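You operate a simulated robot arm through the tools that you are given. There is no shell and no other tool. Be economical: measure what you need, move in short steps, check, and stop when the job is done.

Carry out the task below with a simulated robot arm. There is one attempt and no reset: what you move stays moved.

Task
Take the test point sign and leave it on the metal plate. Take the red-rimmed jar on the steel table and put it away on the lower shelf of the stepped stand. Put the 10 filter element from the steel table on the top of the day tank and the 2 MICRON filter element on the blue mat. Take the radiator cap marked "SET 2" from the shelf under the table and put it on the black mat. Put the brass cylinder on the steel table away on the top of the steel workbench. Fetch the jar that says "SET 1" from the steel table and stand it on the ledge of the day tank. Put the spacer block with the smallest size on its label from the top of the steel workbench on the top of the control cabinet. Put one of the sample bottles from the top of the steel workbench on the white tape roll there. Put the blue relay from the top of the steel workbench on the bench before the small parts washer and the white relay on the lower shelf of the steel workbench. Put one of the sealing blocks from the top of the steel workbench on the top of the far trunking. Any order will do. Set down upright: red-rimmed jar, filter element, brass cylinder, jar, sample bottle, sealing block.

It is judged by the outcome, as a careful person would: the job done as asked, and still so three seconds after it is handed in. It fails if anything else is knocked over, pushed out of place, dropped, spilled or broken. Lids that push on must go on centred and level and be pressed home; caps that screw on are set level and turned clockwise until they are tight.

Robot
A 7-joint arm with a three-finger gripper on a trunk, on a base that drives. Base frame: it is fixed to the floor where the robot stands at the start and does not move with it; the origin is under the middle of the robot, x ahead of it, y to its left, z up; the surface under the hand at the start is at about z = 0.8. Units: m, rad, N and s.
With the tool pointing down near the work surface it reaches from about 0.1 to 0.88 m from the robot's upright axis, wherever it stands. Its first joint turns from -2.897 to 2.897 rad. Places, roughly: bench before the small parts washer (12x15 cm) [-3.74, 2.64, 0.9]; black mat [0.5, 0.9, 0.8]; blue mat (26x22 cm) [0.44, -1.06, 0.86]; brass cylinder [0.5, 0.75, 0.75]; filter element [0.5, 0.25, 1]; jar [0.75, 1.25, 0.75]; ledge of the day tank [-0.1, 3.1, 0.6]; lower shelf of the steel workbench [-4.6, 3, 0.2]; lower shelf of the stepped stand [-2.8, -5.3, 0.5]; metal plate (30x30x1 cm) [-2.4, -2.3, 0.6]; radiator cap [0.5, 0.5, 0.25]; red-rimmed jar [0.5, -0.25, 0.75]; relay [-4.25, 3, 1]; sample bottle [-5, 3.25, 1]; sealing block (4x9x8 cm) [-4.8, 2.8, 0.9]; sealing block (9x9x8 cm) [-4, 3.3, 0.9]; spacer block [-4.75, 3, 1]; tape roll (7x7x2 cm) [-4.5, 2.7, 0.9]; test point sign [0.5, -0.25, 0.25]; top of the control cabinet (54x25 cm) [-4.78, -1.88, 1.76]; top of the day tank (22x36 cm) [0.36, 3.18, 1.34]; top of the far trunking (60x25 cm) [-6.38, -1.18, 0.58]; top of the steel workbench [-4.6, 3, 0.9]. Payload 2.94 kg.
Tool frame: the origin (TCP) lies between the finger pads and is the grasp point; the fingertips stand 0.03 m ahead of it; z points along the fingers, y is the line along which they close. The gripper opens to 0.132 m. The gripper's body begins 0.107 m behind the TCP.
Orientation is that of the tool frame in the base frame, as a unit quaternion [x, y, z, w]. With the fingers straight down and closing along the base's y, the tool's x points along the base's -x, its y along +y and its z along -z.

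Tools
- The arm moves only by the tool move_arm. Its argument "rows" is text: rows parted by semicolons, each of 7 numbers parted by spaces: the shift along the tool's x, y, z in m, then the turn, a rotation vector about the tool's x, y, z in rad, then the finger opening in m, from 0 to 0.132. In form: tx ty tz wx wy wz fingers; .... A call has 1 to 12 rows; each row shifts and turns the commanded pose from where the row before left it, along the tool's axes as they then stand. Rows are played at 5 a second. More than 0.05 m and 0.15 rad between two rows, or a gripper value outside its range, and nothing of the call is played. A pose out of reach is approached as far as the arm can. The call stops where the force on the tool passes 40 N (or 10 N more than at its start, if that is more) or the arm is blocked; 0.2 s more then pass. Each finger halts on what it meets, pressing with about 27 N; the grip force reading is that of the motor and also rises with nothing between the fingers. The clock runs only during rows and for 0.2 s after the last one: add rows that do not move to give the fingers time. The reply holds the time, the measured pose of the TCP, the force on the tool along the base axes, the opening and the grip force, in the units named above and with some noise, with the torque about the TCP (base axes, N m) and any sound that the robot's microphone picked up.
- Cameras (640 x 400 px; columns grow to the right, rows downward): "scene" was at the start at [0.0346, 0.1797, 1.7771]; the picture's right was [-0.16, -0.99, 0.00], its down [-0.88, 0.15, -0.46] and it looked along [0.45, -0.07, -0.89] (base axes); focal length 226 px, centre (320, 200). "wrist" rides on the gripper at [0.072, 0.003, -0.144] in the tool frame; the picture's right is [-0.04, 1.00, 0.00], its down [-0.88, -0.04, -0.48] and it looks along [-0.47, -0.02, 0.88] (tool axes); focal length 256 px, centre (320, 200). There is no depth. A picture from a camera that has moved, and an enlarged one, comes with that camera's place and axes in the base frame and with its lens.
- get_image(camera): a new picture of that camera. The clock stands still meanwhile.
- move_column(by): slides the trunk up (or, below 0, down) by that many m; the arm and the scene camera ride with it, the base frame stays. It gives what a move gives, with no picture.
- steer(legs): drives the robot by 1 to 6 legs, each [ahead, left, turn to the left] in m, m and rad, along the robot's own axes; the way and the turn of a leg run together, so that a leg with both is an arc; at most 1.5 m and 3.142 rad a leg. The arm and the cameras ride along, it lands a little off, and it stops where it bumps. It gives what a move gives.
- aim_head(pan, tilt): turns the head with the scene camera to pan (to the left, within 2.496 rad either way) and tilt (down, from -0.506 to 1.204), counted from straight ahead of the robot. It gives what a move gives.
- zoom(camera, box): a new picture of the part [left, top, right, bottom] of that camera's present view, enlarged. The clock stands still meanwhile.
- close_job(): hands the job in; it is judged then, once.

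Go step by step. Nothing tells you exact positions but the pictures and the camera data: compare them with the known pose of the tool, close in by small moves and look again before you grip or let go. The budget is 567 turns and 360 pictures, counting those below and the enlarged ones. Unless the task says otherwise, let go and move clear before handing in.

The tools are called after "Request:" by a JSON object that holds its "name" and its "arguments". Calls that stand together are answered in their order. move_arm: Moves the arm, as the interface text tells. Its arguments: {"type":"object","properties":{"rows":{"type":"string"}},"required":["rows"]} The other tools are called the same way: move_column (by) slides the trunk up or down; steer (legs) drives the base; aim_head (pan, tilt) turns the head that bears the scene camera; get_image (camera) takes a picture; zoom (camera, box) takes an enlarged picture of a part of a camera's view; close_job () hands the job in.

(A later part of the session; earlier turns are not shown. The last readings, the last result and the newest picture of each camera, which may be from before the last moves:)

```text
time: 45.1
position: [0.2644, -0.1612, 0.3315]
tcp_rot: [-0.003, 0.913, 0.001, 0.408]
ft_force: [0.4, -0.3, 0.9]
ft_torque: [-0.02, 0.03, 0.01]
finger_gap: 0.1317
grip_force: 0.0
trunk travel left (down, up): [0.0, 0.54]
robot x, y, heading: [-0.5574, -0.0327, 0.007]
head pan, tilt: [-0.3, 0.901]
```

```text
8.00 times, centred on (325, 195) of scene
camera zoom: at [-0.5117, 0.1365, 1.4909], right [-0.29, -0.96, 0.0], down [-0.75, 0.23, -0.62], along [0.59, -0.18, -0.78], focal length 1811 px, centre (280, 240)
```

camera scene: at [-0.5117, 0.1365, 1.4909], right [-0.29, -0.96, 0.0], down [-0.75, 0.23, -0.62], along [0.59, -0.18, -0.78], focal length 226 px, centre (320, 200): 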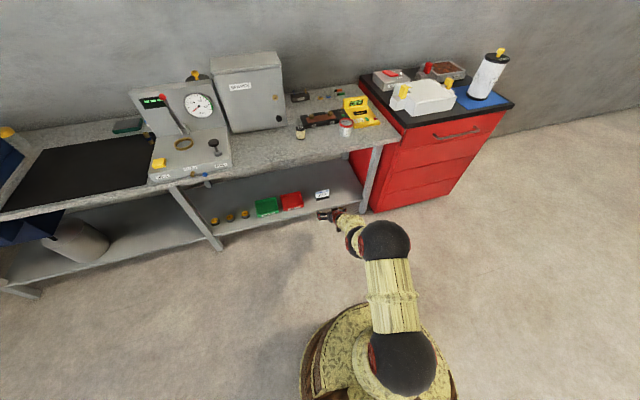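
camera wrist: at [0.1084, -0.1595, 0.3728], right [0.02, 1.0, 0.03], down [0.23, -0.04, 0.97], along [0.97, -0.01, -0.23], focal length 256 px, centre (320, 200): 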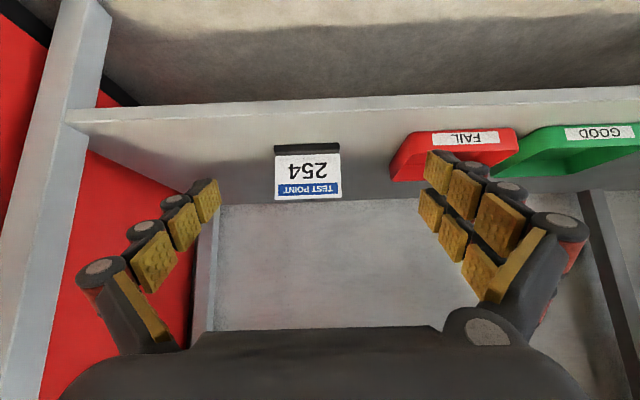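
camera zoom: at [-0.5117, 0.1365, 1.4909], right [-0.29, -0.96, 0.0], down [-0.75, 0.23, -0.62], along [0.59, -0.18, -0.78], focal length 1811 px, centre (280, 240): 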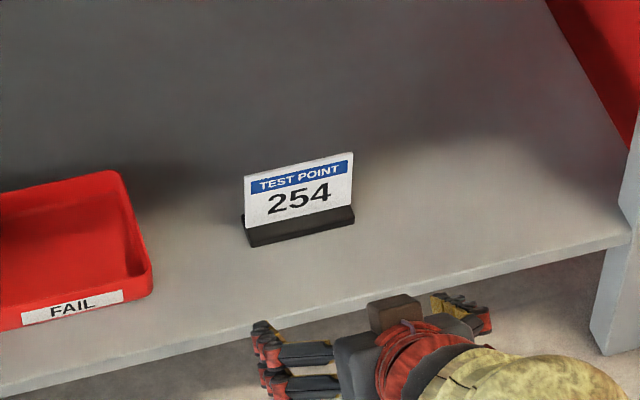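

The sign is a thin upright plate in a black bar, ≈0.106 wide, at x≈0.49, y≈-0.18. I'll grip it across its width. Drive in 0.15 and re-look.

Request:
{"name": "steer", "arguments": {"legs": [[0.15, -0.01, 0]]}}

Request:
{"name": "get_image", "arguments": {"camera": "wrist"}}

Request:
{"name": "get_image", "arguments": {"camera": "scene"}}

```text
time: 46.5
position: [0.4144, -0.1705, 0.3316]
tcp_rot: [-0.002, 0.913, 0.001, 0.407]
ft_force: [0.0, -0.1, -0.7]
ft_torque: [0.01, -0.03, -0.01]
finger_gap: 0.1319
grip_force: 0.0
trunk travel left (down, up): [0.0, 0.54]
robot x, y, heading: [-0.4005, -0.041, 0.007]
head pan, tilt: [-0.3, 0.901]
```

```text
318 pictures are left
camera wrist: at [0.2591, -0.1695, 0.3728], right [0.02, 1.0, 0.03], down [0.23, -0.04, 0.97], along [0.97, -0.02, -0.23], focal length 256 px, centre (320, 200)
```

wrist: 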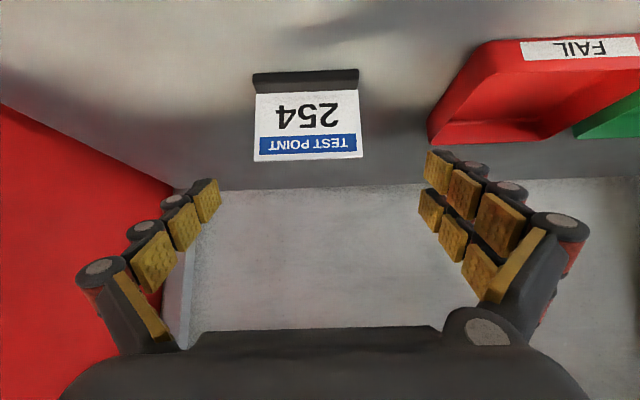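

```text
317 pictures are left
camera scene: at [-0.3608, 0.1271, 1.4909], right [-0.29, -0.96, 0.0], down [-0.75, 0.23, -0.62], along [0.59, -0.18, -0.78], focal length 226 px, centre (320, 200)
```

scene: 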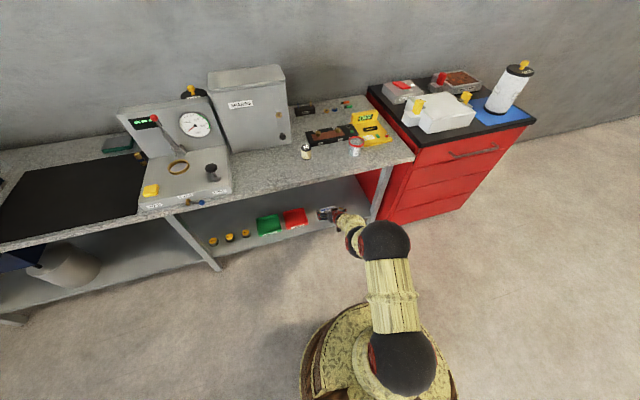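

Sign spans y≈-0.184±0.053, plate at x≈0.486. Move in, straddling it.

Request:
{"name": "move_arm", "arguments": {"rows": "0 -0.014 0 0 0 0 0.132;0.009 0 0.033 0 0 0 0.132;0.009 0 0.033 0 0 0 0.132;0.004 0 0.017 0 0 0 0.132;0 0 0 0 0 0 0.132"}}

Request:
{"name": "get_image", "arguments": {"camera": "wrist"}}

```text
time: 47.7
position: [0.4616, -0.1856, 0.2594]
tcp_rot: [-0.003, 0.913, 0.002, 0.408]
ft_force: [-0.2, 1.2, 0.2]
ft_torque: [-0.01, -0.04, 0.03]
finger_gap: 0.1322
grip_force: 0.0
trunk travel left (down, up): [0.0, 0.54]
robot x, y, heading: [-0.4091, -0.0409, 0.003]
head pan, tilt: [-0.3, 0.901]
```

```text
316 pictures are left
camera wrist: at [0.3062, -0.1834, 0.3003], right [0.02, 1.0, 0.03], down [0.23, -0.04, 0.97], along [0.97, -0.02, -0.23], focal length 256 px, centre (320, 200)
```

wrist: 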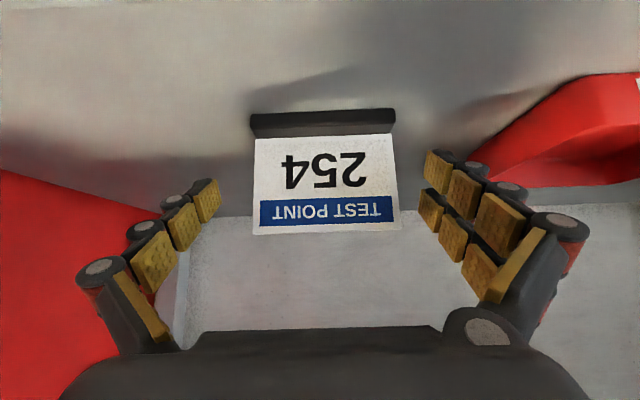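

Centred. Advance 3 cm and close.

Request:
{"name": "move_arm", "arguments": {"rows": "0.003 0 0.015 0 0 0 0.132;0.002 0 0.013 0 0 0 0.132;0 0 0 0 0 0 0.11;0 0 0 0 0 0 0.09;0 0 0 0 0 0 0.09;0 0 0 0 0 0 0.09"}}

Request:
{"name": "get_image", "arguments": {"camera": "wrist"}}

```text
time: 49.1
position: [0.4804, -0.185, 0.237]
tcp_rot: [-0.002, 0.913, 0.001, 0.408]
ft_force: [-1.6, 0.9, 1.9]
ft_torque: [0.11, 0.04, 0.04]
finger_gap: 0.0986
grip_force: 26.9
trunk travel left (down, up): [0.0, 0.54]
robot x, y, heading: [-0.4007, -0.0424, 0.006]
head pan, tilt: [-0.3, 0.901]
```

```text
315 pictures are left
camera wrist: at [0.3238, -0.1833, 0.279], right [0.02, 1.0, 0.03], down [0.23, -0.04, 0.97], along [0.97, -0.02, -0.23], focal length 256 px, centre (320, 200)
```

wrist: 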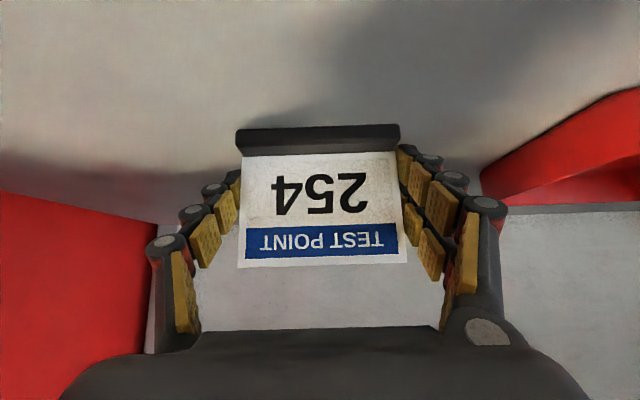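

Gripped. Lift 6 cm and check.

Request:
{"name": "move_arm", "arguments": {"rows": "-0.015 0 -0.0134 0 0 0 0.09;-0.015 0 -0.0134 0 0 0 0.09;-0.015 0 -0.0134 0 0 0 0.09;0 0 0 0 0 0 0.09"}}

Request:
{"name": "get_image", "arguments": {"camera": "wrist"}}

```text
time: 50.1
position: [0.479, -0.1846, 0.2967]
tcp_rot: [-0.002, 0.913, 0.001, 0.407]
ft_force: [0.9, 0.0, -0.2]
ft_torque: [0.04, -0.02, -0.02]
finger_gap: 0.0986
grip_force: 26.8
trunk travel left (down, up): [0.0, 0.54]
robot x, y, heading: [-0.4046, -0.0385, 0.004]
head pan, tilt: [-0.3, 0.901]
```

```text
314 pictures are left
camera wrist: at [0.3239, -0.1831, 0.3386], right [0.02, 1.0, 0.03], down [0.23, -0.04, 0.97], along [0.97, -0.02, -0.23], focal length 256 px, centre (320, 200)
```

wrist: 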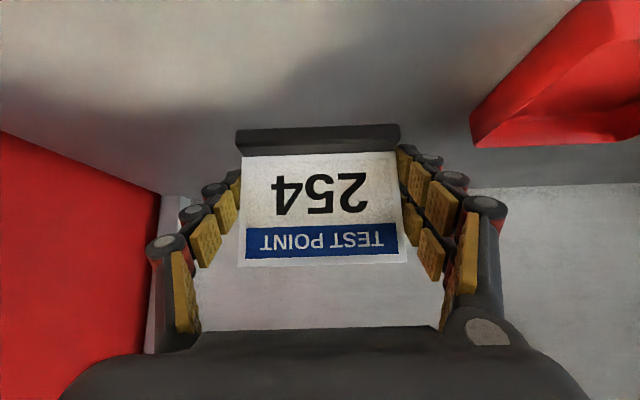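

Held firmly. Back out, raise the trunk, and turn toward the metal plate.

Request:
{"name": "steer", "arguments": {"legs": [[-0.7, 0, 0]]}}

Request:
{"name": "move_column", "arguments": {"by": 0.3}}

Request:
{"name": "move_arm", "arguments": {"rows": "-0.02 0 -0.044 0 0 0 0.09;-0.02 0 -0.044 0 0 0 0.09;-0.02 0 -0.044 0 0 0 0.09;-0.02 0 -0.044 0 0 0 0.09;-0.02 0 -0.044 0 0 0 0.09;-0.02 0 -0.044 0 0 0 0.09;0 0 0 0 0 0 0.09"}}

Request:
{"name": "steer", "arguments": {"legs": [[0, 0, -2.1]]}}

Request:
{"name": "aim_head", "arguments": {"pan": 0.0, "tilt": 0.5}}

Request:
{"name": "get_image", "arguments": {"camera": "scene"}}

```text
time: 53.9
position: [-0.2224, -0.1894, 0.2972]
tcp_rot: [-0.002, 0.913, 0.001, 0.408]
ft_force: [-0.7, 0.4, -0.3]
ft_torque: [0.02, -0.03, 0.0]
finger_gap: 0.0987
grip_force: 26.7
trunk travel left (down, up): [0.0, 0.54]
robot x, y, heading: [-1.1046, -0.0414, 0.006]
head pan, tilt: [-0.3, 0.901]
```

```text
time: 56.9
position: [-0.2214, -0.1893, 0.5966]
tcp_rot: [-0.002, 0.913, 0.001, 0.407]
ft_force: [-0.4, 0.5, 0.0]
ft_torque: [0.0, -0.01, 0.02]
finger_gap: 0.0986
grip_force: 26.9
trunk travel left (down, up): [-0.3, 0.24]
robot x, y, heading: [-1.1082, -0.0429, 0.007]
head pan, tilt: [-0.3, 0.901]
```

```text
time: 58.5
position: [-0.3405, -0.189, 0.8626]
tcp_rot: [-0.002, 0.913, 0.0, 0.407]
ft_force: [-0.2, -0.2, -0.5]
ft_torque: [0.01, 0.01, -0.04]
finger_gap: 0.0989
grip_force: 27.6
trunk travel left (down, up): [-0.3, 0.24]
robot x, y, heading: [-1.1056, -0.0413, -0.002]
head pan, tilt: [-0.3, 0.901]
```

```text
time: 64.0
position: [-1.6235, -0.6267, 0.8619]
tcp_rot: [0.794, 0.451, -0.355, 0.201]
ft_force: [-0.5, 0.1, -1.9]
ft_torque: [0.01, -0.01, -0.02]
finger_gap: 0.0988
grip_force: 26.6
trunk travel left (down, up): [-0.3, 0.24]
robot x, y, heading: [-1.1026, -0.0465, -2.106]
head pan, tilt: [-0.3, 0.901]
```

```text
time: 64.8
position: [-1.6231, -0.6268, 0.8628]
tcp_rot: [0.794, 0.452, -0.355, 0.202]
ft_force: [-0.7, -0.4, -0.1]
ft_torque: [-0.01, 0.02, 0.0]
finger_gap: 0.0988
grip_force: 27.2
trunk travel left (down, up): [-0.3, 0.24]
robot x, y, heading: [-1.1082, -0.0426, -2.107]
head pan, tilt: [0.0, 0.499]
```

```text
313 pictures are left
camera scene: at [-0.9717, -0.1934, 1.8246], right [-0.86, 0.51, 0.0], down [0.25, 0.41, -0.88], along [-0.45, -0.75, -0.48], focal length 226 px, centre (320, 200)
```

scene: 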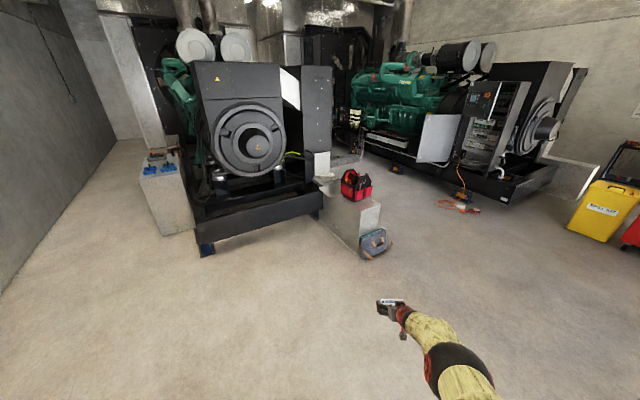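

Request:
{"name": "zoom", "arguments": {"camera": "scene", "box": [280, 140, 420, 270]}}

Request:
{"name": "zoom", "arguments": {"camera": "scene", "box": [400, 60, 640, 220]}}

```text
3.08 times, centred on (350, 205) of scene
camera zoom: at [-0.9717, -0.1934, 1.8246], right [-0.86, 0.51, 0.0], down [0.25, 0.41, -0.88], along [-0.45, -0.75, -0.48], focal length 697 px, centre (228, 185)
```

zoom: 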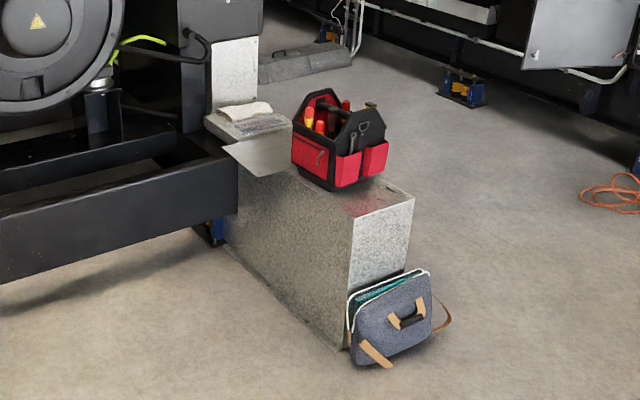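

```text
2.50 times, centred on (520, 140) of scene
camera zoom: at [-0.9717, -0.1934, 1.8246], right [-0.86, 0.51, 0.0], down [0.25, 0.41, -0.88], along [-0.45, -0.75, -0.48], focal length 566 px, centre (-180, 350)
```

zoom: 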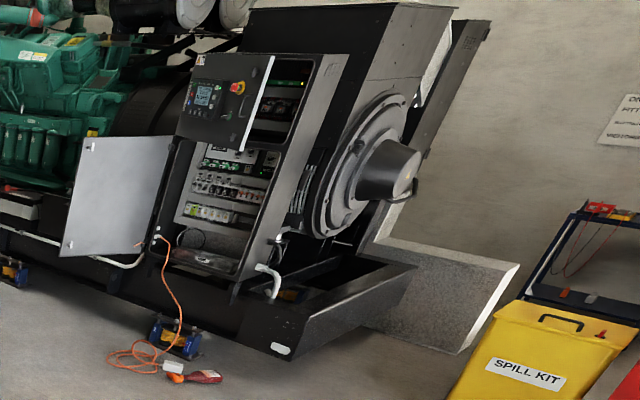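

The plate sits on the trunking behind the red tool bag, spanning x≈-2.55…-2.25, y≈-2.4…-2.1. I'll approach from the open aisle on its west side, facing +x.

Request:
{"name": "steer", "arguments": {"legs": [[0, 0, 2.107], [-1.3, 0, 0], [-1.3, 0, 0], [0, -1.1, 0], [0, -1.1, 0]]}}

Request:
{"name": "get_image", "arguments": {"camera": "scene"}}

```text
time: 92.9
position: [-2.9616, -2.3327, 0.8629]
tcp_rot: [0.002, 0.913, -0.001, 0.407]
ft_force: [-0.5, 1.6, 0.2]
ft_torque: [-0.01, -0.01, -0.01]
finger_gap: 0.0988
grip_force: 26.9
trunk travel left (down, up): [-0.3, 0.24]
robot x, y, heading: [-3.7284, -2.1835, -0.003]
head pan, tilt: [0.0, 0.499]
```

```text
310 pictures are left
camera scene: at [-3.6632, -1.9926, 1.8247], right [0.0, -1.0, 0.0], down [-0.48, 0.0, -0.88], along [0.88, 0.0, -0.48], focal length 226 px, centre (320, 200)
```

scene: 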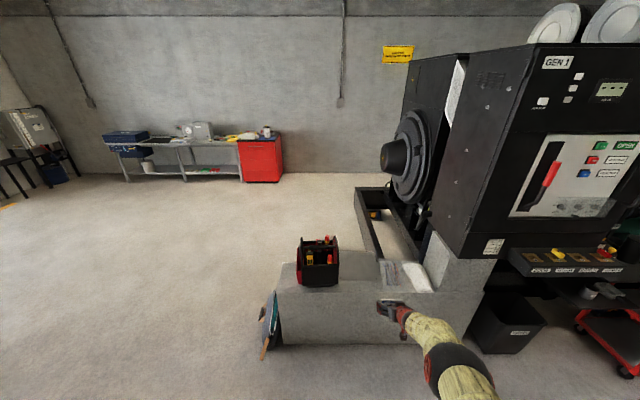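

Request:
{"name": "aim_head", "arguments": {"pan": -0.15, "tilt": 0.7}}

Request:
{"name": "zoom", "arguments": {"camera": "scene", "box": [200, 120, 440, 270]}}

```text
time: 93.6
position: [-2.9616, -2.3321, 0.8626]
tcp_rot: [0.002, 0.913, -0.001, 0.407]
ft_force: [0.1, 0.0, -0.5]
ft_torque: [-0.02, 0.01, -0.03]
finger_gap: 0.099
grip_force: 27.1
trunk travel left (down, up): [-0.3, 0.24]
robot x, y, heading: [-3.7258, -2.1828, -0.001]
head pan, tilt: [-0.15, 0.7]
```

```text
2.67 times, centred on (320, 195) of scene
camera zoom: at [-3.6702, -2.0051, 1.8071], right [-0.15, -0.99, 0.0], down [-0.64, 0.1, -0.77], along [0.76, -0.12, -0.64], focal length 604 px, centre (320, 213)
```

zoom: 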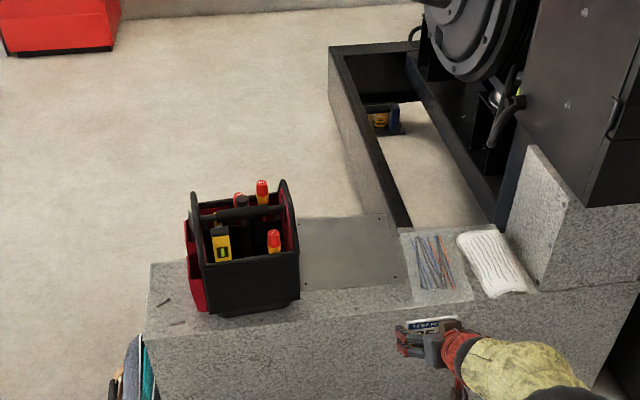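

Plate centre ≈(-2.41,-2.275,0.605). Drive forward to bring the sign above it.

Request:
{"name": "steer", "arguments": {"legs": [[0.54, 0.05, 0]]}}

Request:
{"name": "get_image", "arguments": {"camera": "wrist"}}

Request:
{"name": "get_image", "arguments": {"camera": "scene"}}

```text
time: 96.8
position: [-2.4208, -2.2883, 0.8629]
tcp_rot: [0.003, 0.913, -0.001, 0.407]
ft_force: [0.5, 0.2, -0.8]
ft_torque: [0.0, 0.0, -0.02]
finger_gap: 0.0991
grip_force: 26.7
trunk travel left (down, up): [-0.3, 0.24]
robot x, y, heading: [-3.1845, -2.1354, -0.007]
head pan, tilt: [-0.15, 0.7]
```

```text
308 pictures are left
camera wrist: at [-2.5762, -2.2839, 0.9038], right [0.04, 1.0, 0.03], down [0.23, -0.04, 0.97], along [0.97, -0.03, -0.23], focal length 256 px, centre (320, 200)
```

wrist: 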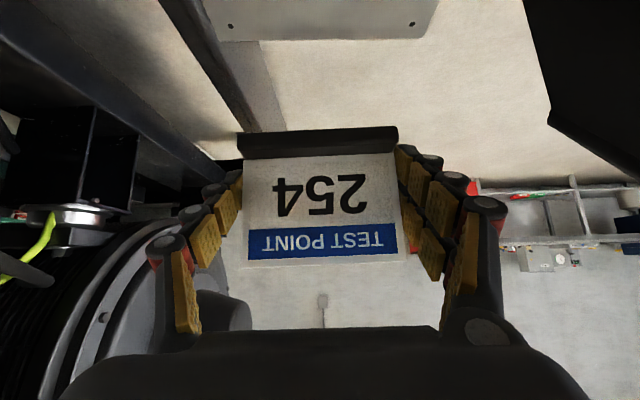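

```text
307 pictures are left
camera scene: at [-3.1283, -1.9579, 1.807], right [-0.16, -0.99, 0.0], down [-0.64, 0.1, -0.76], along [0.76, -0.12, -0.64], focal length 226 px, centre (320, 200)
```

scene: 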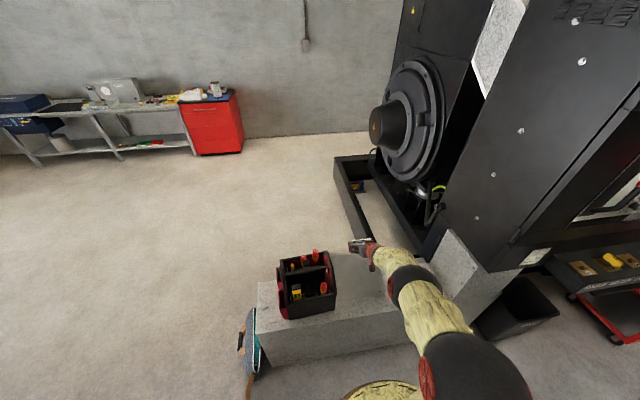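

Request:
{"name": "zoom", "arguments": {"camera": "scene", "box": [260, 220, 440, 340]}}

```text
3.33 times, centred on (350, 280) of scene
camera zoom: at [-3.1283, -1.9579, 1.807], right [-0.16, -0.99, 0.0], down [-0.64, 0.1, -0.76], along [0.76, -0.12, -0.64], focal length 755 px, centre (220, -67)
```

zoom: 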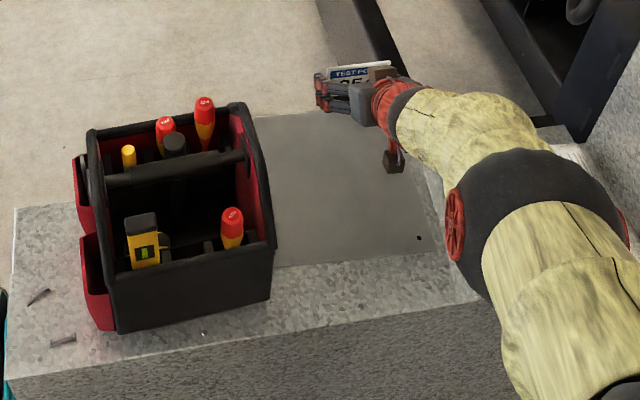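

Positioned. Lower the sign straight down toward the plate.

Request:
{"name": "move_arm", "arguments": {"rows": "0.0297 0 0.0268 0 0 0 0.09;0.0297 0 0.0268 0 0 0 0.09;0.0297 0 0.0268 0 0 0 0.09;0.0297 0 0.0268 0 0 0 0.09;0.015 0 0.0135 0 0 0 0.09;0 0 0 0 0 0 0.09"}}

Request:
{"name": "get_image", "arguments": {"camera": "wrist"}}

Request:
{"name": "zoom", "arguments": {"camera": "scene", "box": [260, 220, 440, 340]}}

```text
time: 98.2
position: [-2.4215, -2.2876, 0.6812]
tcp_rot: [0.004, 0.913, -0.002, 0.407]
ft_force: [0.4, 0.1, -0.3]
ft_torque: [-0.01, -0.03, 0.01]
finger_gap: 0.0988
grip_force: 27.5
trunk travel left (down, up): [-0.3, 0.24]
robot x, y, heading: [-3.1844, -2.1354, -0.005]
head pan, tilt: [-0.15, 0.7]
```

```text
305 pictures are left
camera wrist: at [-2.5762, -2.2849, 0.7234], right [0.04, 1.0, 0.03], down [0.23, -0.04, 0.97], along [0.97, -0.03, -0.23], focal length 256 px, centre (320, 200)
```

wrist: 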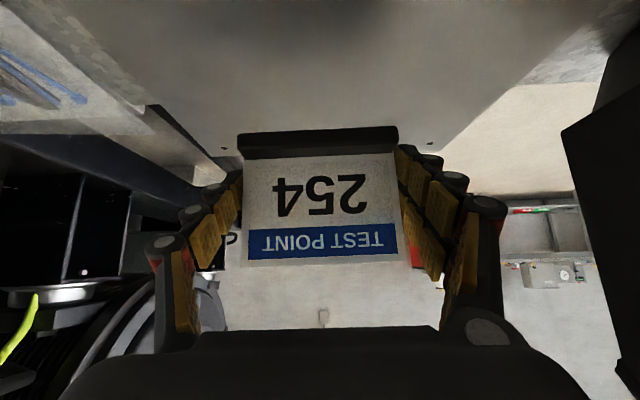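

```text
3.33 times, centred on (350, 280) of scene
camera zoom: at [-3.1286, -1.9579, 1.807], right [-0.16, -0.99, 0.0], down [-0.64, 0.1, -0.76], along [0.76, -0.12, -0.64], focal length 755 px, centre (220, -67)
```

zoom: 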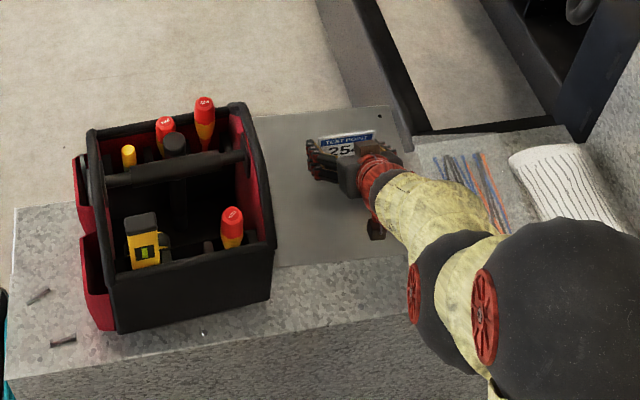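

Request:
{"name": "move_arm", "arguments": {"rows": "0.0074 0 0.0067 0 0 0 0.09;0.0074 0 0.0067 0 0 0 0.09;0.0022 0 0.002 0 0 0 0.09;0.0022 0 0.002 0 0 0 0.09;0 0 0 0 0 0 0.09"}}

Request:
{"name": "zoom", "arguments": {"camera": "scene", "box": [310, 235, 390, 295]}}

```text
time: 99.3
position: [-2.4213, -2.2869, 0.6562]
tcp_rot: [0.004, 0.914, -0.001, 0.407]
ft_force: [0.3, 0.2, -0.4]
ft_torque: [-0.01, 0.03, 0.0]
finger_gap: 0.0986
grip_force: 27.1
trunk travel left (down, up): [-0.3, 0.24]
robot x, y, heading: [-3.1857, -2.1354, -0.005]
head pan, tilt: [-0.15, 0.7]
```

```text
6.67 times, centred on (350, 265) of scene
camera zoom: at [-3.1285, -1.958, 1.807], right [-0.16, -0.99, 0.0], down [-0.64, 0.1, -0.76], along [0.76, -0.12, -0.64], focal length 1509 px, centre (120, -233)
```

zoom: 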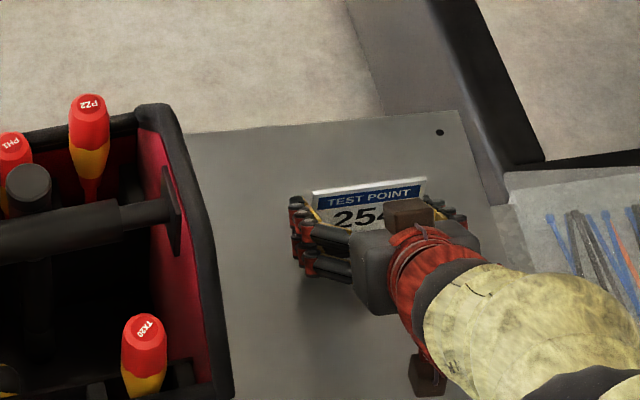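

Request:
{"name": "move_arm", "arguments": {"rows": "0.0022 0 0.002 0 0 0 0.09;0.0022 0 0.002 0 0 0 0.09;0.0022 0 0.002 0 0 0 0.09;0 0 0 0 0 0 0.09"}}

```text
time: 100.3
position: [-2.4202, -2.2884, 0.6469]
tcp_rot: [0.003, 0.913, -0.002, 0.407]
ft_force: [0.2, 0.3, -0.8]
ft_torque: [0.01, 0.0, 0.0]
finger_gap: 0.0989
grip_force: 26.9
trunk travel left (down, up): [-0.3, 0.24]
robot x, y, heading: [-3.184, -2.1347, -0.009]
head pan, tilt: [-0.15, 0.7]
```

Request:
{"name": "move_arm", "arguments": {"rows": "0.0022 0 0.002 0 0 0 0.09;0.0022 0 0.002 0 0 0 0.09;0 0 0 0 0 0 0.09"}}

```text
time: 101.2
position: [-2.421, -2.2867, 0.641]
tcp_rot: [0.003, 0.913, -0.001, 0.408]
ft_force: [0.7, -0.9, -0.7]
ft_torque: [0.01, -0.02, -0.02]
finger_gap: 0.099
grip_force: 27.2
trunk travel left (down, up): [-0.3, 0.24]
robot x, y, heading: [-3.186, -2.1318, -0.005]
head pan, tilt: [-0.15, 0.7]
```

Request:
{"name": "move_arm", "arguments": {"rows": "0.0015 0 0.00134 0 0 0 0.09;0.0015 0 0.00134 0 0 0 0.09;0.0015 0 0.00134 0 0 0 0.09;0 0 0 0 0 0 0.09"}}

Request:
{"name": "get_image", "arguments": {"camera": "wrist"}}

```text
time: 102.2
position: [-2.4206, -2.2875, 0.635]
tcp_rot: [0.004, 0.913, -0.002, 0.408]
ft_force: [-0.6, -0.1, -0.1]
ft_torque: [0.01, 0.02, 0.0]
finger_gap: 0.0989
grip_force: 26.6
trunk travel left (down, up): [-0.3, 0.24]
robot x, y, heading: [-3.1863, -2.1344, -0.004]
head pan, tilt: [-0.15, 0.7]
```

```text
302 pictures are left
camera wrist: at [-2.5761, -2.2839, 0.6769], right [0.04, 1.0, 0.03], down [0.23, -0.04, 0.97], along [0.97, -0.03, -0.23], focal length 256 px, centre (320, 200)
```

wrist: 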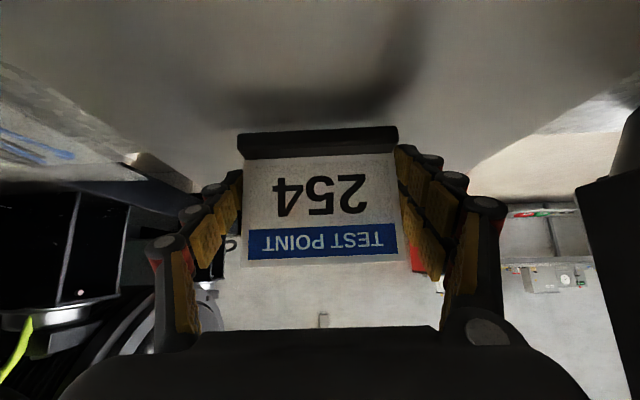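

Request:
{"name": "move_arm", "arguments": {"rows": "0.0015 0 0.00134 0 0 0 0.09;0.0015 0 0.00134 0 0 0 0.09;0.0015 0 0.00134 0 0 0 0.09;0.0015 0 0.00134 0 0 0 0.09;0 0 0 0 0 0 0.09"}}

```text
time: 103.3
position: [-2.421, -2.2884, 0.6268]
tcp_rot: [0.003, 0.913, -0.001, 0.408]
ft_force: [-0.3, 0.2, -0.3]
ft_torque: [0.04, -0.01, 0.0]
finger_gap: 0.0989
grip_force: 27.9
trunk travel left (down, up): [-0.3, 0.24]
robot x, y, heading: [-3.1835, -2.134, -0.007]
head pan, tilt: [-0.15, 0.7]
```

Request:
{"name": "move_arm", "arguments": {"rows": "0.0015 0 0.00134 0 0 0 0.09;0.0015 0 0.00134 0 0 0 0.09;0.0015 0 0.00134 0 0 0 0.09;0 0 0 0 0 0 0.09"}}

Request:
{"name": "get_image", "arguments": {"camera": "wrist"}}

Request:
{"name": "zoom", "arguments": {"camera": "scene", "box": [310, 235, 390, 295]}}

```text
time: 104.3
position: [-2.4184, -2.2876, 0.6247]
tcp_rot: [0.003, 0.912, -0.001, 0.41]
ft_force: [-0.7, 1.2, 20.7]
ft_torque: [0.44, 0.12, -0.01]
finger_gap: 0.0989
grip_force: 26.8
trunk travel left (down, up): [-0.3, 0.24]
robot x, y, heading: [-3.1847, -2.1306, -0.006]
head pan, tilt: [-0.15, 0.7]
```

```text
301 pictures are left
camera wrist: at [-2.5745, -2.2845, 0.6654], right [0.04, 1.0, 0.03], down [0.23, -0.04, 0.97], along [0.97, -0.03, -0.23], focal length 256 px, centre (320, 200)
```

wrist: 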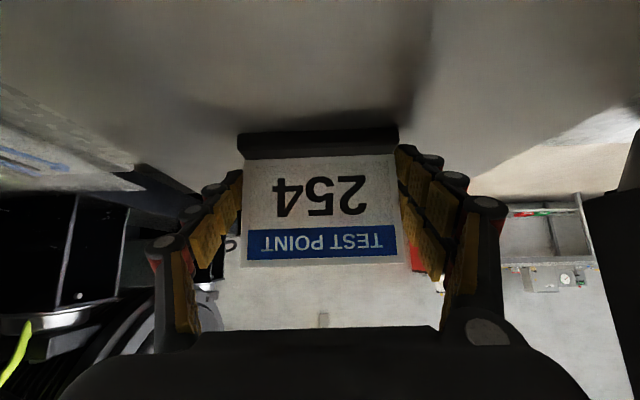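

```text
6.67 times, centred on (350, 265) of scene
camera zoom: at [-3.1306, -1.9576, 1.8072], right [-0.16, -0.99, 0.0], down [-0.64, 0.1, -0.77], along [0.76, -0.12, -0.64], focal length 1509 px, centre (120, -233)
```

zoom: 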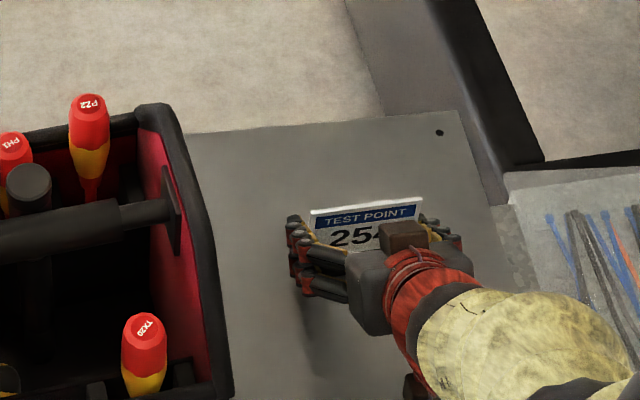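

Contact. Ease off slightly, open, and back away along the tool axis.

Request:
{"name": "move_arm", "arguments": {"rows": "-0.001 0 -0.001 0 0 0 0.09;0 0 0 0 0 0 0.11;0 0 0 0 0 0 0.132;0 0 0 0 0 0 0.132;0 0 0 0 0 0 0.132;0 0 -0.03 0 0 0 0.132;0 0 -0.04 0 0 0 0.132;0 0 -0.04 0 0 0 0.132;-0.02 0 -0.04 0 0 0 0.132;-0.02 0 -0.04 0 0 0 0.132;-0.02 0 -0.04 0 0 0 0.132"}}

Request:
{"name": "zoom", "arguments": {"camera": "scene", "box": [260, 220, 440, 340]}}

```text
time: 106.8
position: [-2.5529, -2.2872, 0.8224]
tcp_rot: [0.003, 0.914, -0.002, 0.407]
ft_force: [-1.2, 0.0, -0.8]
ft_torque: [-0.03, -0.13, -0.04]
finger_gap: 0.1322
grip_force: 0.0
trunk travel left (down, up): [-0.3, 0.24]
robot x, y, heading: [-3.1834, -2.1316, -0.009]
head pan, tilt: [-0.15, 0.7]
```

```text
3.33 times, centred on (350, 280) of scene
camera zoom: at [-3.1294, -1.9578, 1.807], right [-0.16, -0.99, 0.0], down [-0.64, 0.1, -0.77], along [0.76, -0.12, -0.64], focal length 755 px, centre (220, -67)
```

zoom: 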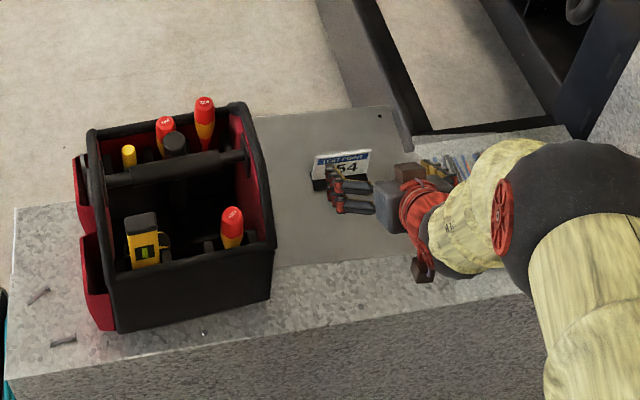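

Sign stands on the plate. Back up and survey the south and west while here.

Request:
{"name": "steer", "arguments": {"legs": [[-0.5, 0.1, 0]]}}

Request:
{"name": "aim_head", "arguments": {"pan": -1.4, "tilt": 0.3}}

Request:
{"name": "get_image", "arguments": {"camera": "scene"}}

Request:
{"name": "aim_head", "arguments": {"pan": -2.4, "tilt": 0.2}}

Request:
{"name": "get_image", "arguments": {"camera": "scene"}}

Request:
{"name": "aim_head", "arguments": {"pan": 2.4, "tilt": 0.3}}

Request:
{"name": "get_image", "arguments": {"camera": "scene"}}

```text
time: 109.7
position: [-3.0516, -2.1858, 0.8214]
tcp_rot: [0.003, 0.913, -0.002, 0.407]
ft_force: [0.7, 0.2, 0.3]
ft_torque: [0.04, 0.01, -0.01]
finger_gap: 0.1321
grip_force: 0.2
trunk travel left (down, up): [-0.3, 0.24]
robot x, y, heading: [-3.6856, -2.03, -0.005]
head pan, tilt: [-0.15, 0.7]
```

```text
time: 111.2
position: [-3.0518, -2.1859, 0.8216]
tcp_rot: [0.004, 0.913, -0.002, 0.408]
ft_force: [-0.3, 0.8, 0.1]
ft_torque: [-0.01, 0.01, 0.0]
finger_gap: 0.1319
grip_force: 0.1
trunk travel left (down, up): [-0.3, 0.24]
robot x, y, heading: [-3.6864, -2.0282, -0.012]
head pan, tilt: [-1.4, 0.3]
```

```text
298 pictures are left
camera scene: at [-3.6968, -1.9343, 1.8431], right [-0.99, -0.16, 0.0], down [-0.05, 0.29, -0.96], along [0.16, -0.94, -0.3], focal length 226 px, centre (320, 200)
```

scene: 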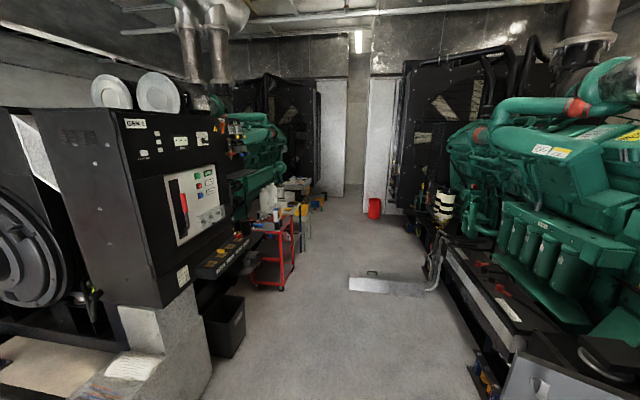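

```text
time: 112.4
position: [-3.0516, -2.1846, 0.8215]
tcp_rot: [0.004, 0.913, -0.002, 0.407]
ft_force: [-0.3, 0.5, 0.9]
ft_torque: [0.01, 0.02, -0.02]
finger_gap: 0.1321
grip_force: 0.0
trunk travel left (down, up): [-0.3, 0.24]
robot x, y, heading: [-3.6878, -2.0326, -0.006]
head pan, tilt: [-2.4, 0.201]
```

```text
297 pictures are left
camera scene: at [-3.7812, -1.9046, 1.8524], right [-0.67, 0.74, 0.0], down [0.15, 0.13, -0.98], along [-0.73, -0.66, -0.2], focal length 226 px, centre (320, 200)
```

scene: 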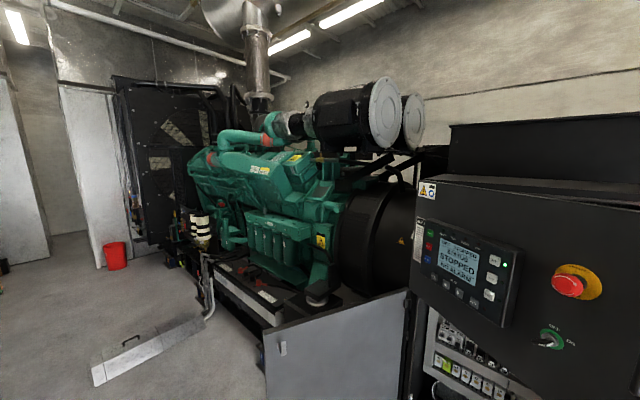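

```text
time: 116.2
position: [-3.0514, -2.186, 0.8211]
tcp_rot: [0.004, 0.913, -0.001, 0.407]
ft_force: [-0.1, 0.3, 0.2]
ft_torque: [0.0, 0.03, 0.01]
finger_gap: 0.1318
grip_force: 0.0
trunk travel left (down, up): [-0.3, 0.24]
robot x, y, heading: [-3.6858, -2.0345, -0.014]
head pan, tilt: [2.4, 0.3]
```

```text
296 pictures are left
camera scene: at [-3.7803, -1.7785, 1.8432], right [0.68, 0.73, 0.0], down [0.22, -0.2, -0.96], along [-0.7, 0.65, -0.3], focal length 226 px, centre (320, 200)
```

scene: 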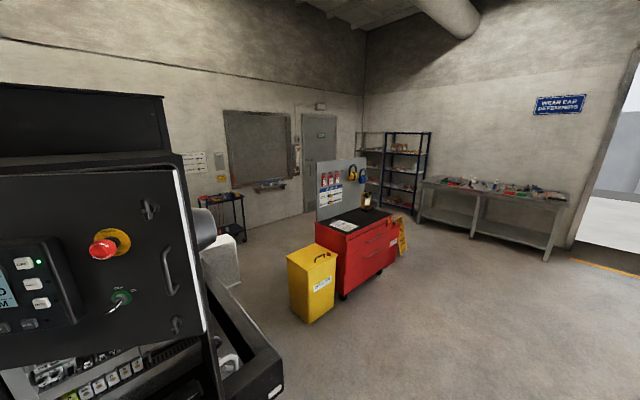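

Surveyed: workbench to the north-west, cabinet and generators around. Now straighten the hand, raise it and return to the table for the red-rimmed jar.

Request:
{"name": "steer", "arguments": {"legs": [[0, 1.0, 0], [0, 0.85, 0], [1.5, 0, 0], [1.2, 0, 0]]}}

Request:
{"name": "move_arm", "arguments": {"rows": "-0.03 0 -0.03 0 0.14 0 0.132;-0.03 0 -0.03 0 0.14 0 0.132;-0.03 0 -0.03 0 0.14 0 0.132;-0.02 0 -0.04 0 0.14 0 0.132;-0.02 0 -0.04 0 0.14 0 0.132;0 0 -0.045 0 0.14 0 0.132;0 0 -0.045 0 0.0 0 0.132;0 0 -0.045 0 0.0 0 0.132;0 0 0 0 0.0 0 0.132"}}

Request:
{"name": "aim_head", "arguments": {"pan": 0, "tilt": 0.7}}

Request:
{"name": "get_image", "arguments": {"camera": "scene"}}

```text
time: 138.3
position: [-0.3241, -0.4224, 0.8209]
tcp_rot: [0.011, 0.913, -0.005, 0.407]
ft_force: [-0.2, -0.2, -0.6]
ft_torque: [-0.01, -0.01, 0.0]
finger_gap: 0.1321
grip_force: 0.0
trunk travel left (down, up): [-0.3, 0.24]
robot x, y, heading: [-0.9557, -0.2591, -0.028]
head pan, tilt: [2.4, 0.3]
```

```text
time: 140.3
position: [-0.309, -0.4255, 1.1707]
tcp_rot: [0.013, 1.0, -0.001, -0.001]
ft_force: [0.3, 0.5, -0.3]
ft_torque: [-0.04, 0.02, -0.04]
finger_gap: 0.1322
grip_force: 0.1
trunk travel left (down, up): [-0.3, 0.24]
robot x, y, heading: [-0.9551, -0.2598, -0.03]
head pan, tilt: [2.4, 0.3]
```

```text
time: 142.5
position: [-0.3089, -0.4247, 1.1712]
tcp_rot: [0.014, 1.0, 0.0, 0.0]
ft_force: [-0.9, -0.4, 0.4]
ft_torque: [0.03, 0.01, 0.01]
finger_gap: 0.132
grip_force: 0.1
trunk travel left (down, up): [-0.3, 0.24]
robot x, y, heading: [-0.9603, -0.2634, -0.029]
head pan, tilt: [0.0, 0.7]
```

```text
295 pictures are left
camera scene: at [-0.8936, -0.0697, 1.807], right [-0.03, -1.0, 0.0], down [-0.64, 0.02, -0.76], along [0.76, -0.02, -0.64], focal length 226 px, centre (320, 200)
```

scene: 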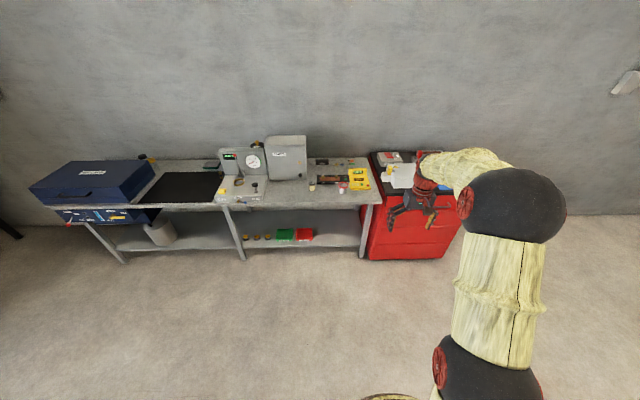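

Request:
{"name": "steer", "arguments": {"legs": [[0.62, 0.17, 0.03]]}}

Request:
{"name": "aim_head", "arguments": {"pan": 0, "tilt": 1.0}}

Request:
{"name": "get_image", "arguments": {"camera": "scene"}}

Request:
{"name": "get_image", "arguments": {"camera": "wrist"}}

```text
time: 146.0
position: [0.3149, -0.2329, 1.1714]
tcp_rot: [-0.006, 1.0, 0.0, -0.001]
ft_force: [0.1, 0.0, -0.1]
ft_torque: [0.0, 0.01, 0.02]
finger_gap: 0.1316
grip_force: 0.0
trunk travel left (down, up): [-0.3, 0.24]
robot x, y, heading: [-0.3429, -0.0945, 0.009]
head pan, tilt: [0.0, 0.7]
```

```text
time: 146.8
position: [0.3148, -0.2343, 1.1721]
tcp_rot: [-0.006, 1.0, 0.001, 0.0]
ft_force: [-0.2, 0.0, -0.6]
ft_torque: [0.0, -0.02, 0.0]
finger_gap: 0.1322
grip_force: 0.0
trunk travel left (down, up): [-0.3, 0.24]
robot x, y, heading: [-0.3394, -0.0921, 0.015]
head pan, tilt: [0.0, 1.0]
```

```text
294 pictures are left
camera scene: at [-0.3003, 0.0969, 1.7837], right [0.01, -1.0, 0.0], down [-0.84, -0.01, -0.54], along [0.54, 0.01, -0.84], focal length 226 px, centre (320, 200)
```

scene: 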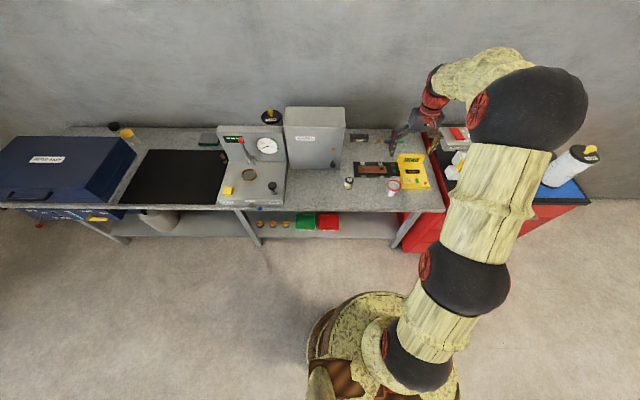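

```text
293 pictures are left
camera wrist: at [0.2414, -0.2327, 1.3138], right [0.03, 1.0, 0.0], down [0.88, -0.03, 0.47], along [0.47, -0.01, -0.88], focal length 256 px, centre (320, 200)
```

wrist: 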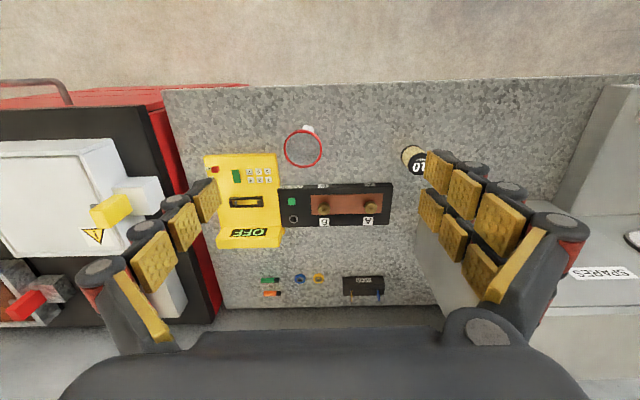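

Jar at ≈(0.374,-0.262), rim z≈0.87. Zoom for detail.

Request:
{"name": "zoom", "arguments": {"camera": "scene", "box": [340, 150, 440, 215]}}

Request:
{"name": "move_arm", "arguments": {"rows": "-0.028 -0.014 0 0 0 0 0.132;-0.028 -0.014 0.03 0 0 0 0.132;0 0 0.045 0 0 0 0.132;0 0 0.045 0 0 0 0.132;0 0 0.045 0 0 0 0.132;0 0 0 0 0 0 0.132"}}

Request:
{"name": "get_image", "arguments": {"camera": "wrist"}}

```text
6.15 times, centred on (390, 182) of scene
camera zoom: at [-0.3003, 0.0969, 1.7837], right [0.01, -1.0, 0.0], down [-0.84, -0.01, -0.54], along [0.54, 0.01, -0.84], focal length 1393 px, centre (-111, 308)
```

zoom: 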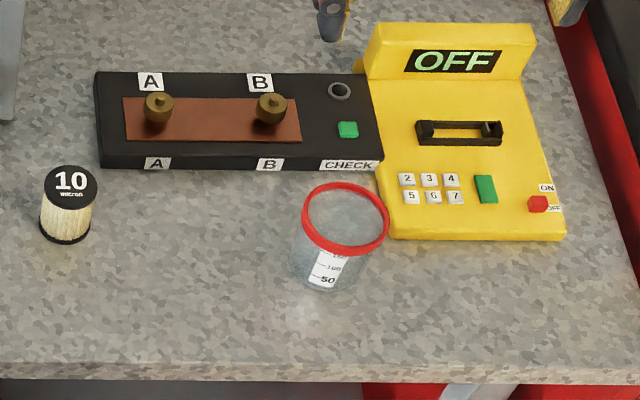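

```text
time: 148.2
position: [0.3695, -0.262, 1.0053]
tcp_rot: [-0.006, 1.0, -0.001, 0.001]
ft_force: [-0.1, 0.3, 0.4]
ft_torque: [0.03, 0.01, 0.0]
finger_gap: 0.1319
grip_force: 0.2
trunk travel left (down, up): [-0.3, 0.24]
robot x, y, heading: [-0.3414, -0.0944, 0.014]
head pan, tilt: [0.0, 1.0]
```

```text
291 pictures are left
camera wrist: at [0.2964, -0.2597, 1.1487], right [0.03, 1.0, 0.0], down [0.88, -0.03, 0.48], along [0.48, -0.01, -0.88], focal length 256 px, centre (320, 200)
```

wrist: 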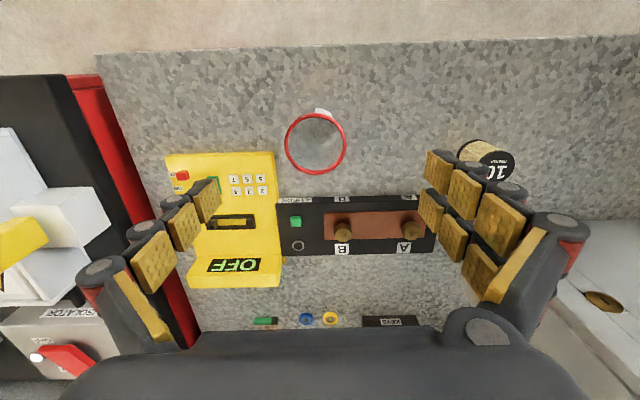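

Centre ≈(0.376,-0.265). Narrow the fingers to 0.10 and descend around the jar.

Request:
{"name": "move_arm", "arguments": {"rows": "-0.005 -0.003 0.02 0 0 0 0.1;0 0 0.03 0 0 0 0.1;0 0 0.03 0 0 0 0.1;0 0 0.03 0 0 0 0.1;0 0 0 0 0 0 0.1"}}

Request:
{"name": "get_image", "arguments": {"camera": "wrist"}}

```text
time: 149.4
position: [0.3738, -0.2632, 0.8948]
tcp_rot: [-0.007, 1.0, 0.0, 0.0]
ft_force: [1.0, 0.0, -0.7]
ft_torque: [-0.01, -0.03, 0.0]
finger_gap: 0.0999
grip_force: 0.0
trunk travel left (down, up): [-0.3, 0.24]
robot x, y, heading: [-0.3419, -0.0895, 0.01]
head pan, tilt: [0.0, 1.0]
```

```text
290 pictures are left
camera wrist: at [0.3029, -0.2622, 1.0383], right [0.03, 1.0, 0.0], down [0.88, -0.03, 0.48], along [0.47, -0.01, -0.88], focal length 256 px, centre (320, 200)
```

wrist: 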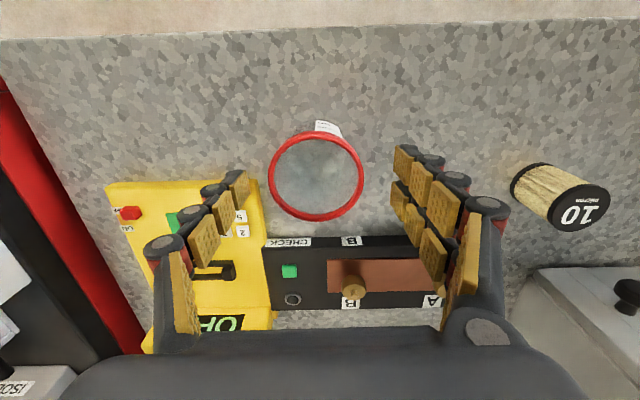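

Request:
{"name": "move_arm", "arguments": {"rows": "0 -0.001 0.025 0 0 0 0.1;0 0 0.023 0 0 0 0.1;0 0 0 0 0 0 0.08;0 0 0 0 0 0 0.05;0 0 0 0 0 0 0.05;0 0 0 0 0 0 0.05"}}

Request:
{"name": "get_image", "arguments": {"camera": "wrist"}}

```text
time: 150.8
position: [0.3744, -0.2655, 0.8478]
tcp_rot: [-0.006, 1.0, -0.001, -0.001]
ft_force: [-0.5, -0.2, 0.7]
ft_torque: [0.0, 0.02, 0.0]
finger_gap: 0.0628
grip_force: 25.8
trunk travel left (down, up): [-0.3, 0.24]
robot x, y, heading: [-0.3418, -0.0895, 0.012]
head pan, tilt: [0.0, 1.0]
```

```text
289 pictures are left
camera wrist: at [0.303, -0.2637, 0.9905], right [0.03, 1.0, 0.0], down [0.88, -0.03, 0.47], along [0.47, -0.01, -0.88], focal length 256 px, centre (320, 200)
```

wrist: 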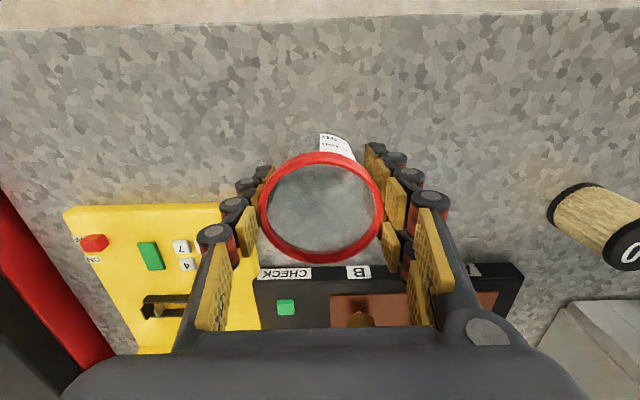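

Gripped the jar below the rim. Lift, back away, turn to face south and drive to the aisle.

Request:
{"name": "move_arm", "arguments": {"rows": "0 0 -0.02 0 0 0 0.05;0 0 -0.04 0 0 0 0.05;0 0 -0.04 0 0 0 0.05;0 0 -0.04 0 0 0 0.05;0 0 -0.04 0 0 0 0.05;0 0 -0.04 0 0 0 0.05;0 0 0 0 0 0 0.05"}}

Request:
{"name": "get_image", "arguments": {"camera": "wrist"}}

Request:
{"name": "steer", "arguments": {"legs": [[-0.6, 0, 0], [0, 0, -1.58], [0, -1.25, 0], [0, -1.25, 0]]}}

Request:
{"name": "aim_head", "arguments": {"pan": 0.15, "tilt": 0.35}}

Request:
{"name": "get_image", "arguments": {"camera": "scene"}}

```text
time: 152.4
position: [0.3761, -0.2677, 1.068]
tcp_rot: [-0.006, 1.0, 0.0, -0.001]
ft_force: [-0.3, 1.0, -0.7]
ft_torque: [0.03, -0.04, 0.02]
finger_gap: 0.0628
grip_force: 26.7
trunk travel left (down, up): [-0.3, 0.24]
robot x, y, heading: [-0.3413, -0.0906, 0.015]
head pan, tilt: [0.0, 1.0]
```

```text
288 pictures are left
camera wrist: at [0.3042, -0.2645, 1.211], right [0.03, 1.0, 0.0], down [0.88, -0.03, 0.47], along [0.47, -0.01, -0.88], focal length 256 px, centre (320, 200)
```

wrist: 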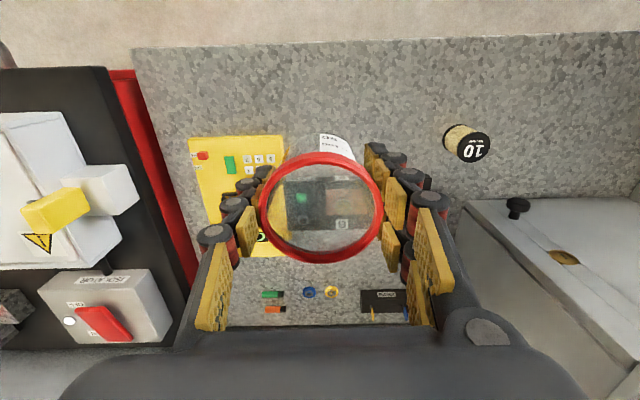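

```text
time: 171.5
position: [-3.6089, -0.8553, 1.0675]
tcp_rot: [0.699, 0.715, 0.001, 0.0]
ft_force: [0.4, -0.1, -0.4]
ft_torque: [0.03, 0.0, 0.0]
finger_gap: 0.0626
grip_force: 26.9
trunk travel left (down, up): [-0.3, 0.24]
robot x, y, heading: [-3.444, -0.1387, -1.547]
head pan, tilt: [0.0, 1.0]
```

```text
time: 172.5
position: [-3.6078, -0.8555, 1.0692]
tcp_rot: [0.699, 0.715, 0.001, 0.0]
ft_force: [0.0, 0.1, -0.7]
ft_torque: [0.01, 0.04, 0.0]
finger_gap: 0.0625
grip_force: 26.6
trunk travel left (down, up): [-0.3, 0.24]
robot x, y, heading: [-3.445, -0.1385, -1.547]
head pan, tilt: [0.15, 0.351]
```

```text
287 pictures are left
camera scene: at [-3.2363, -0.1958, 1.8383], right [-0.99, -0.17, 0.0], down [-0.06, 0.34, -0.94], along [0.16, -0.92, -0.34], focal length 226 px, centre (320, 200)
```

scene: 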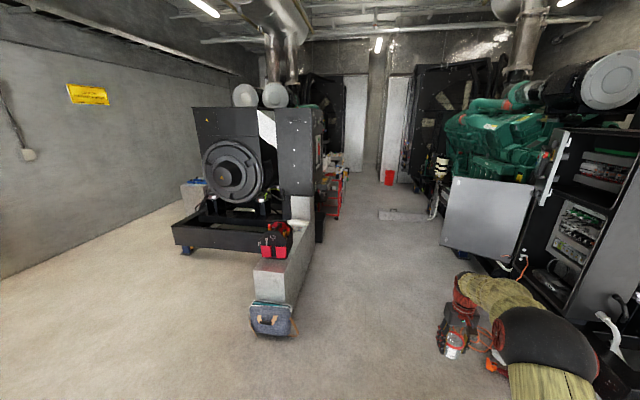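

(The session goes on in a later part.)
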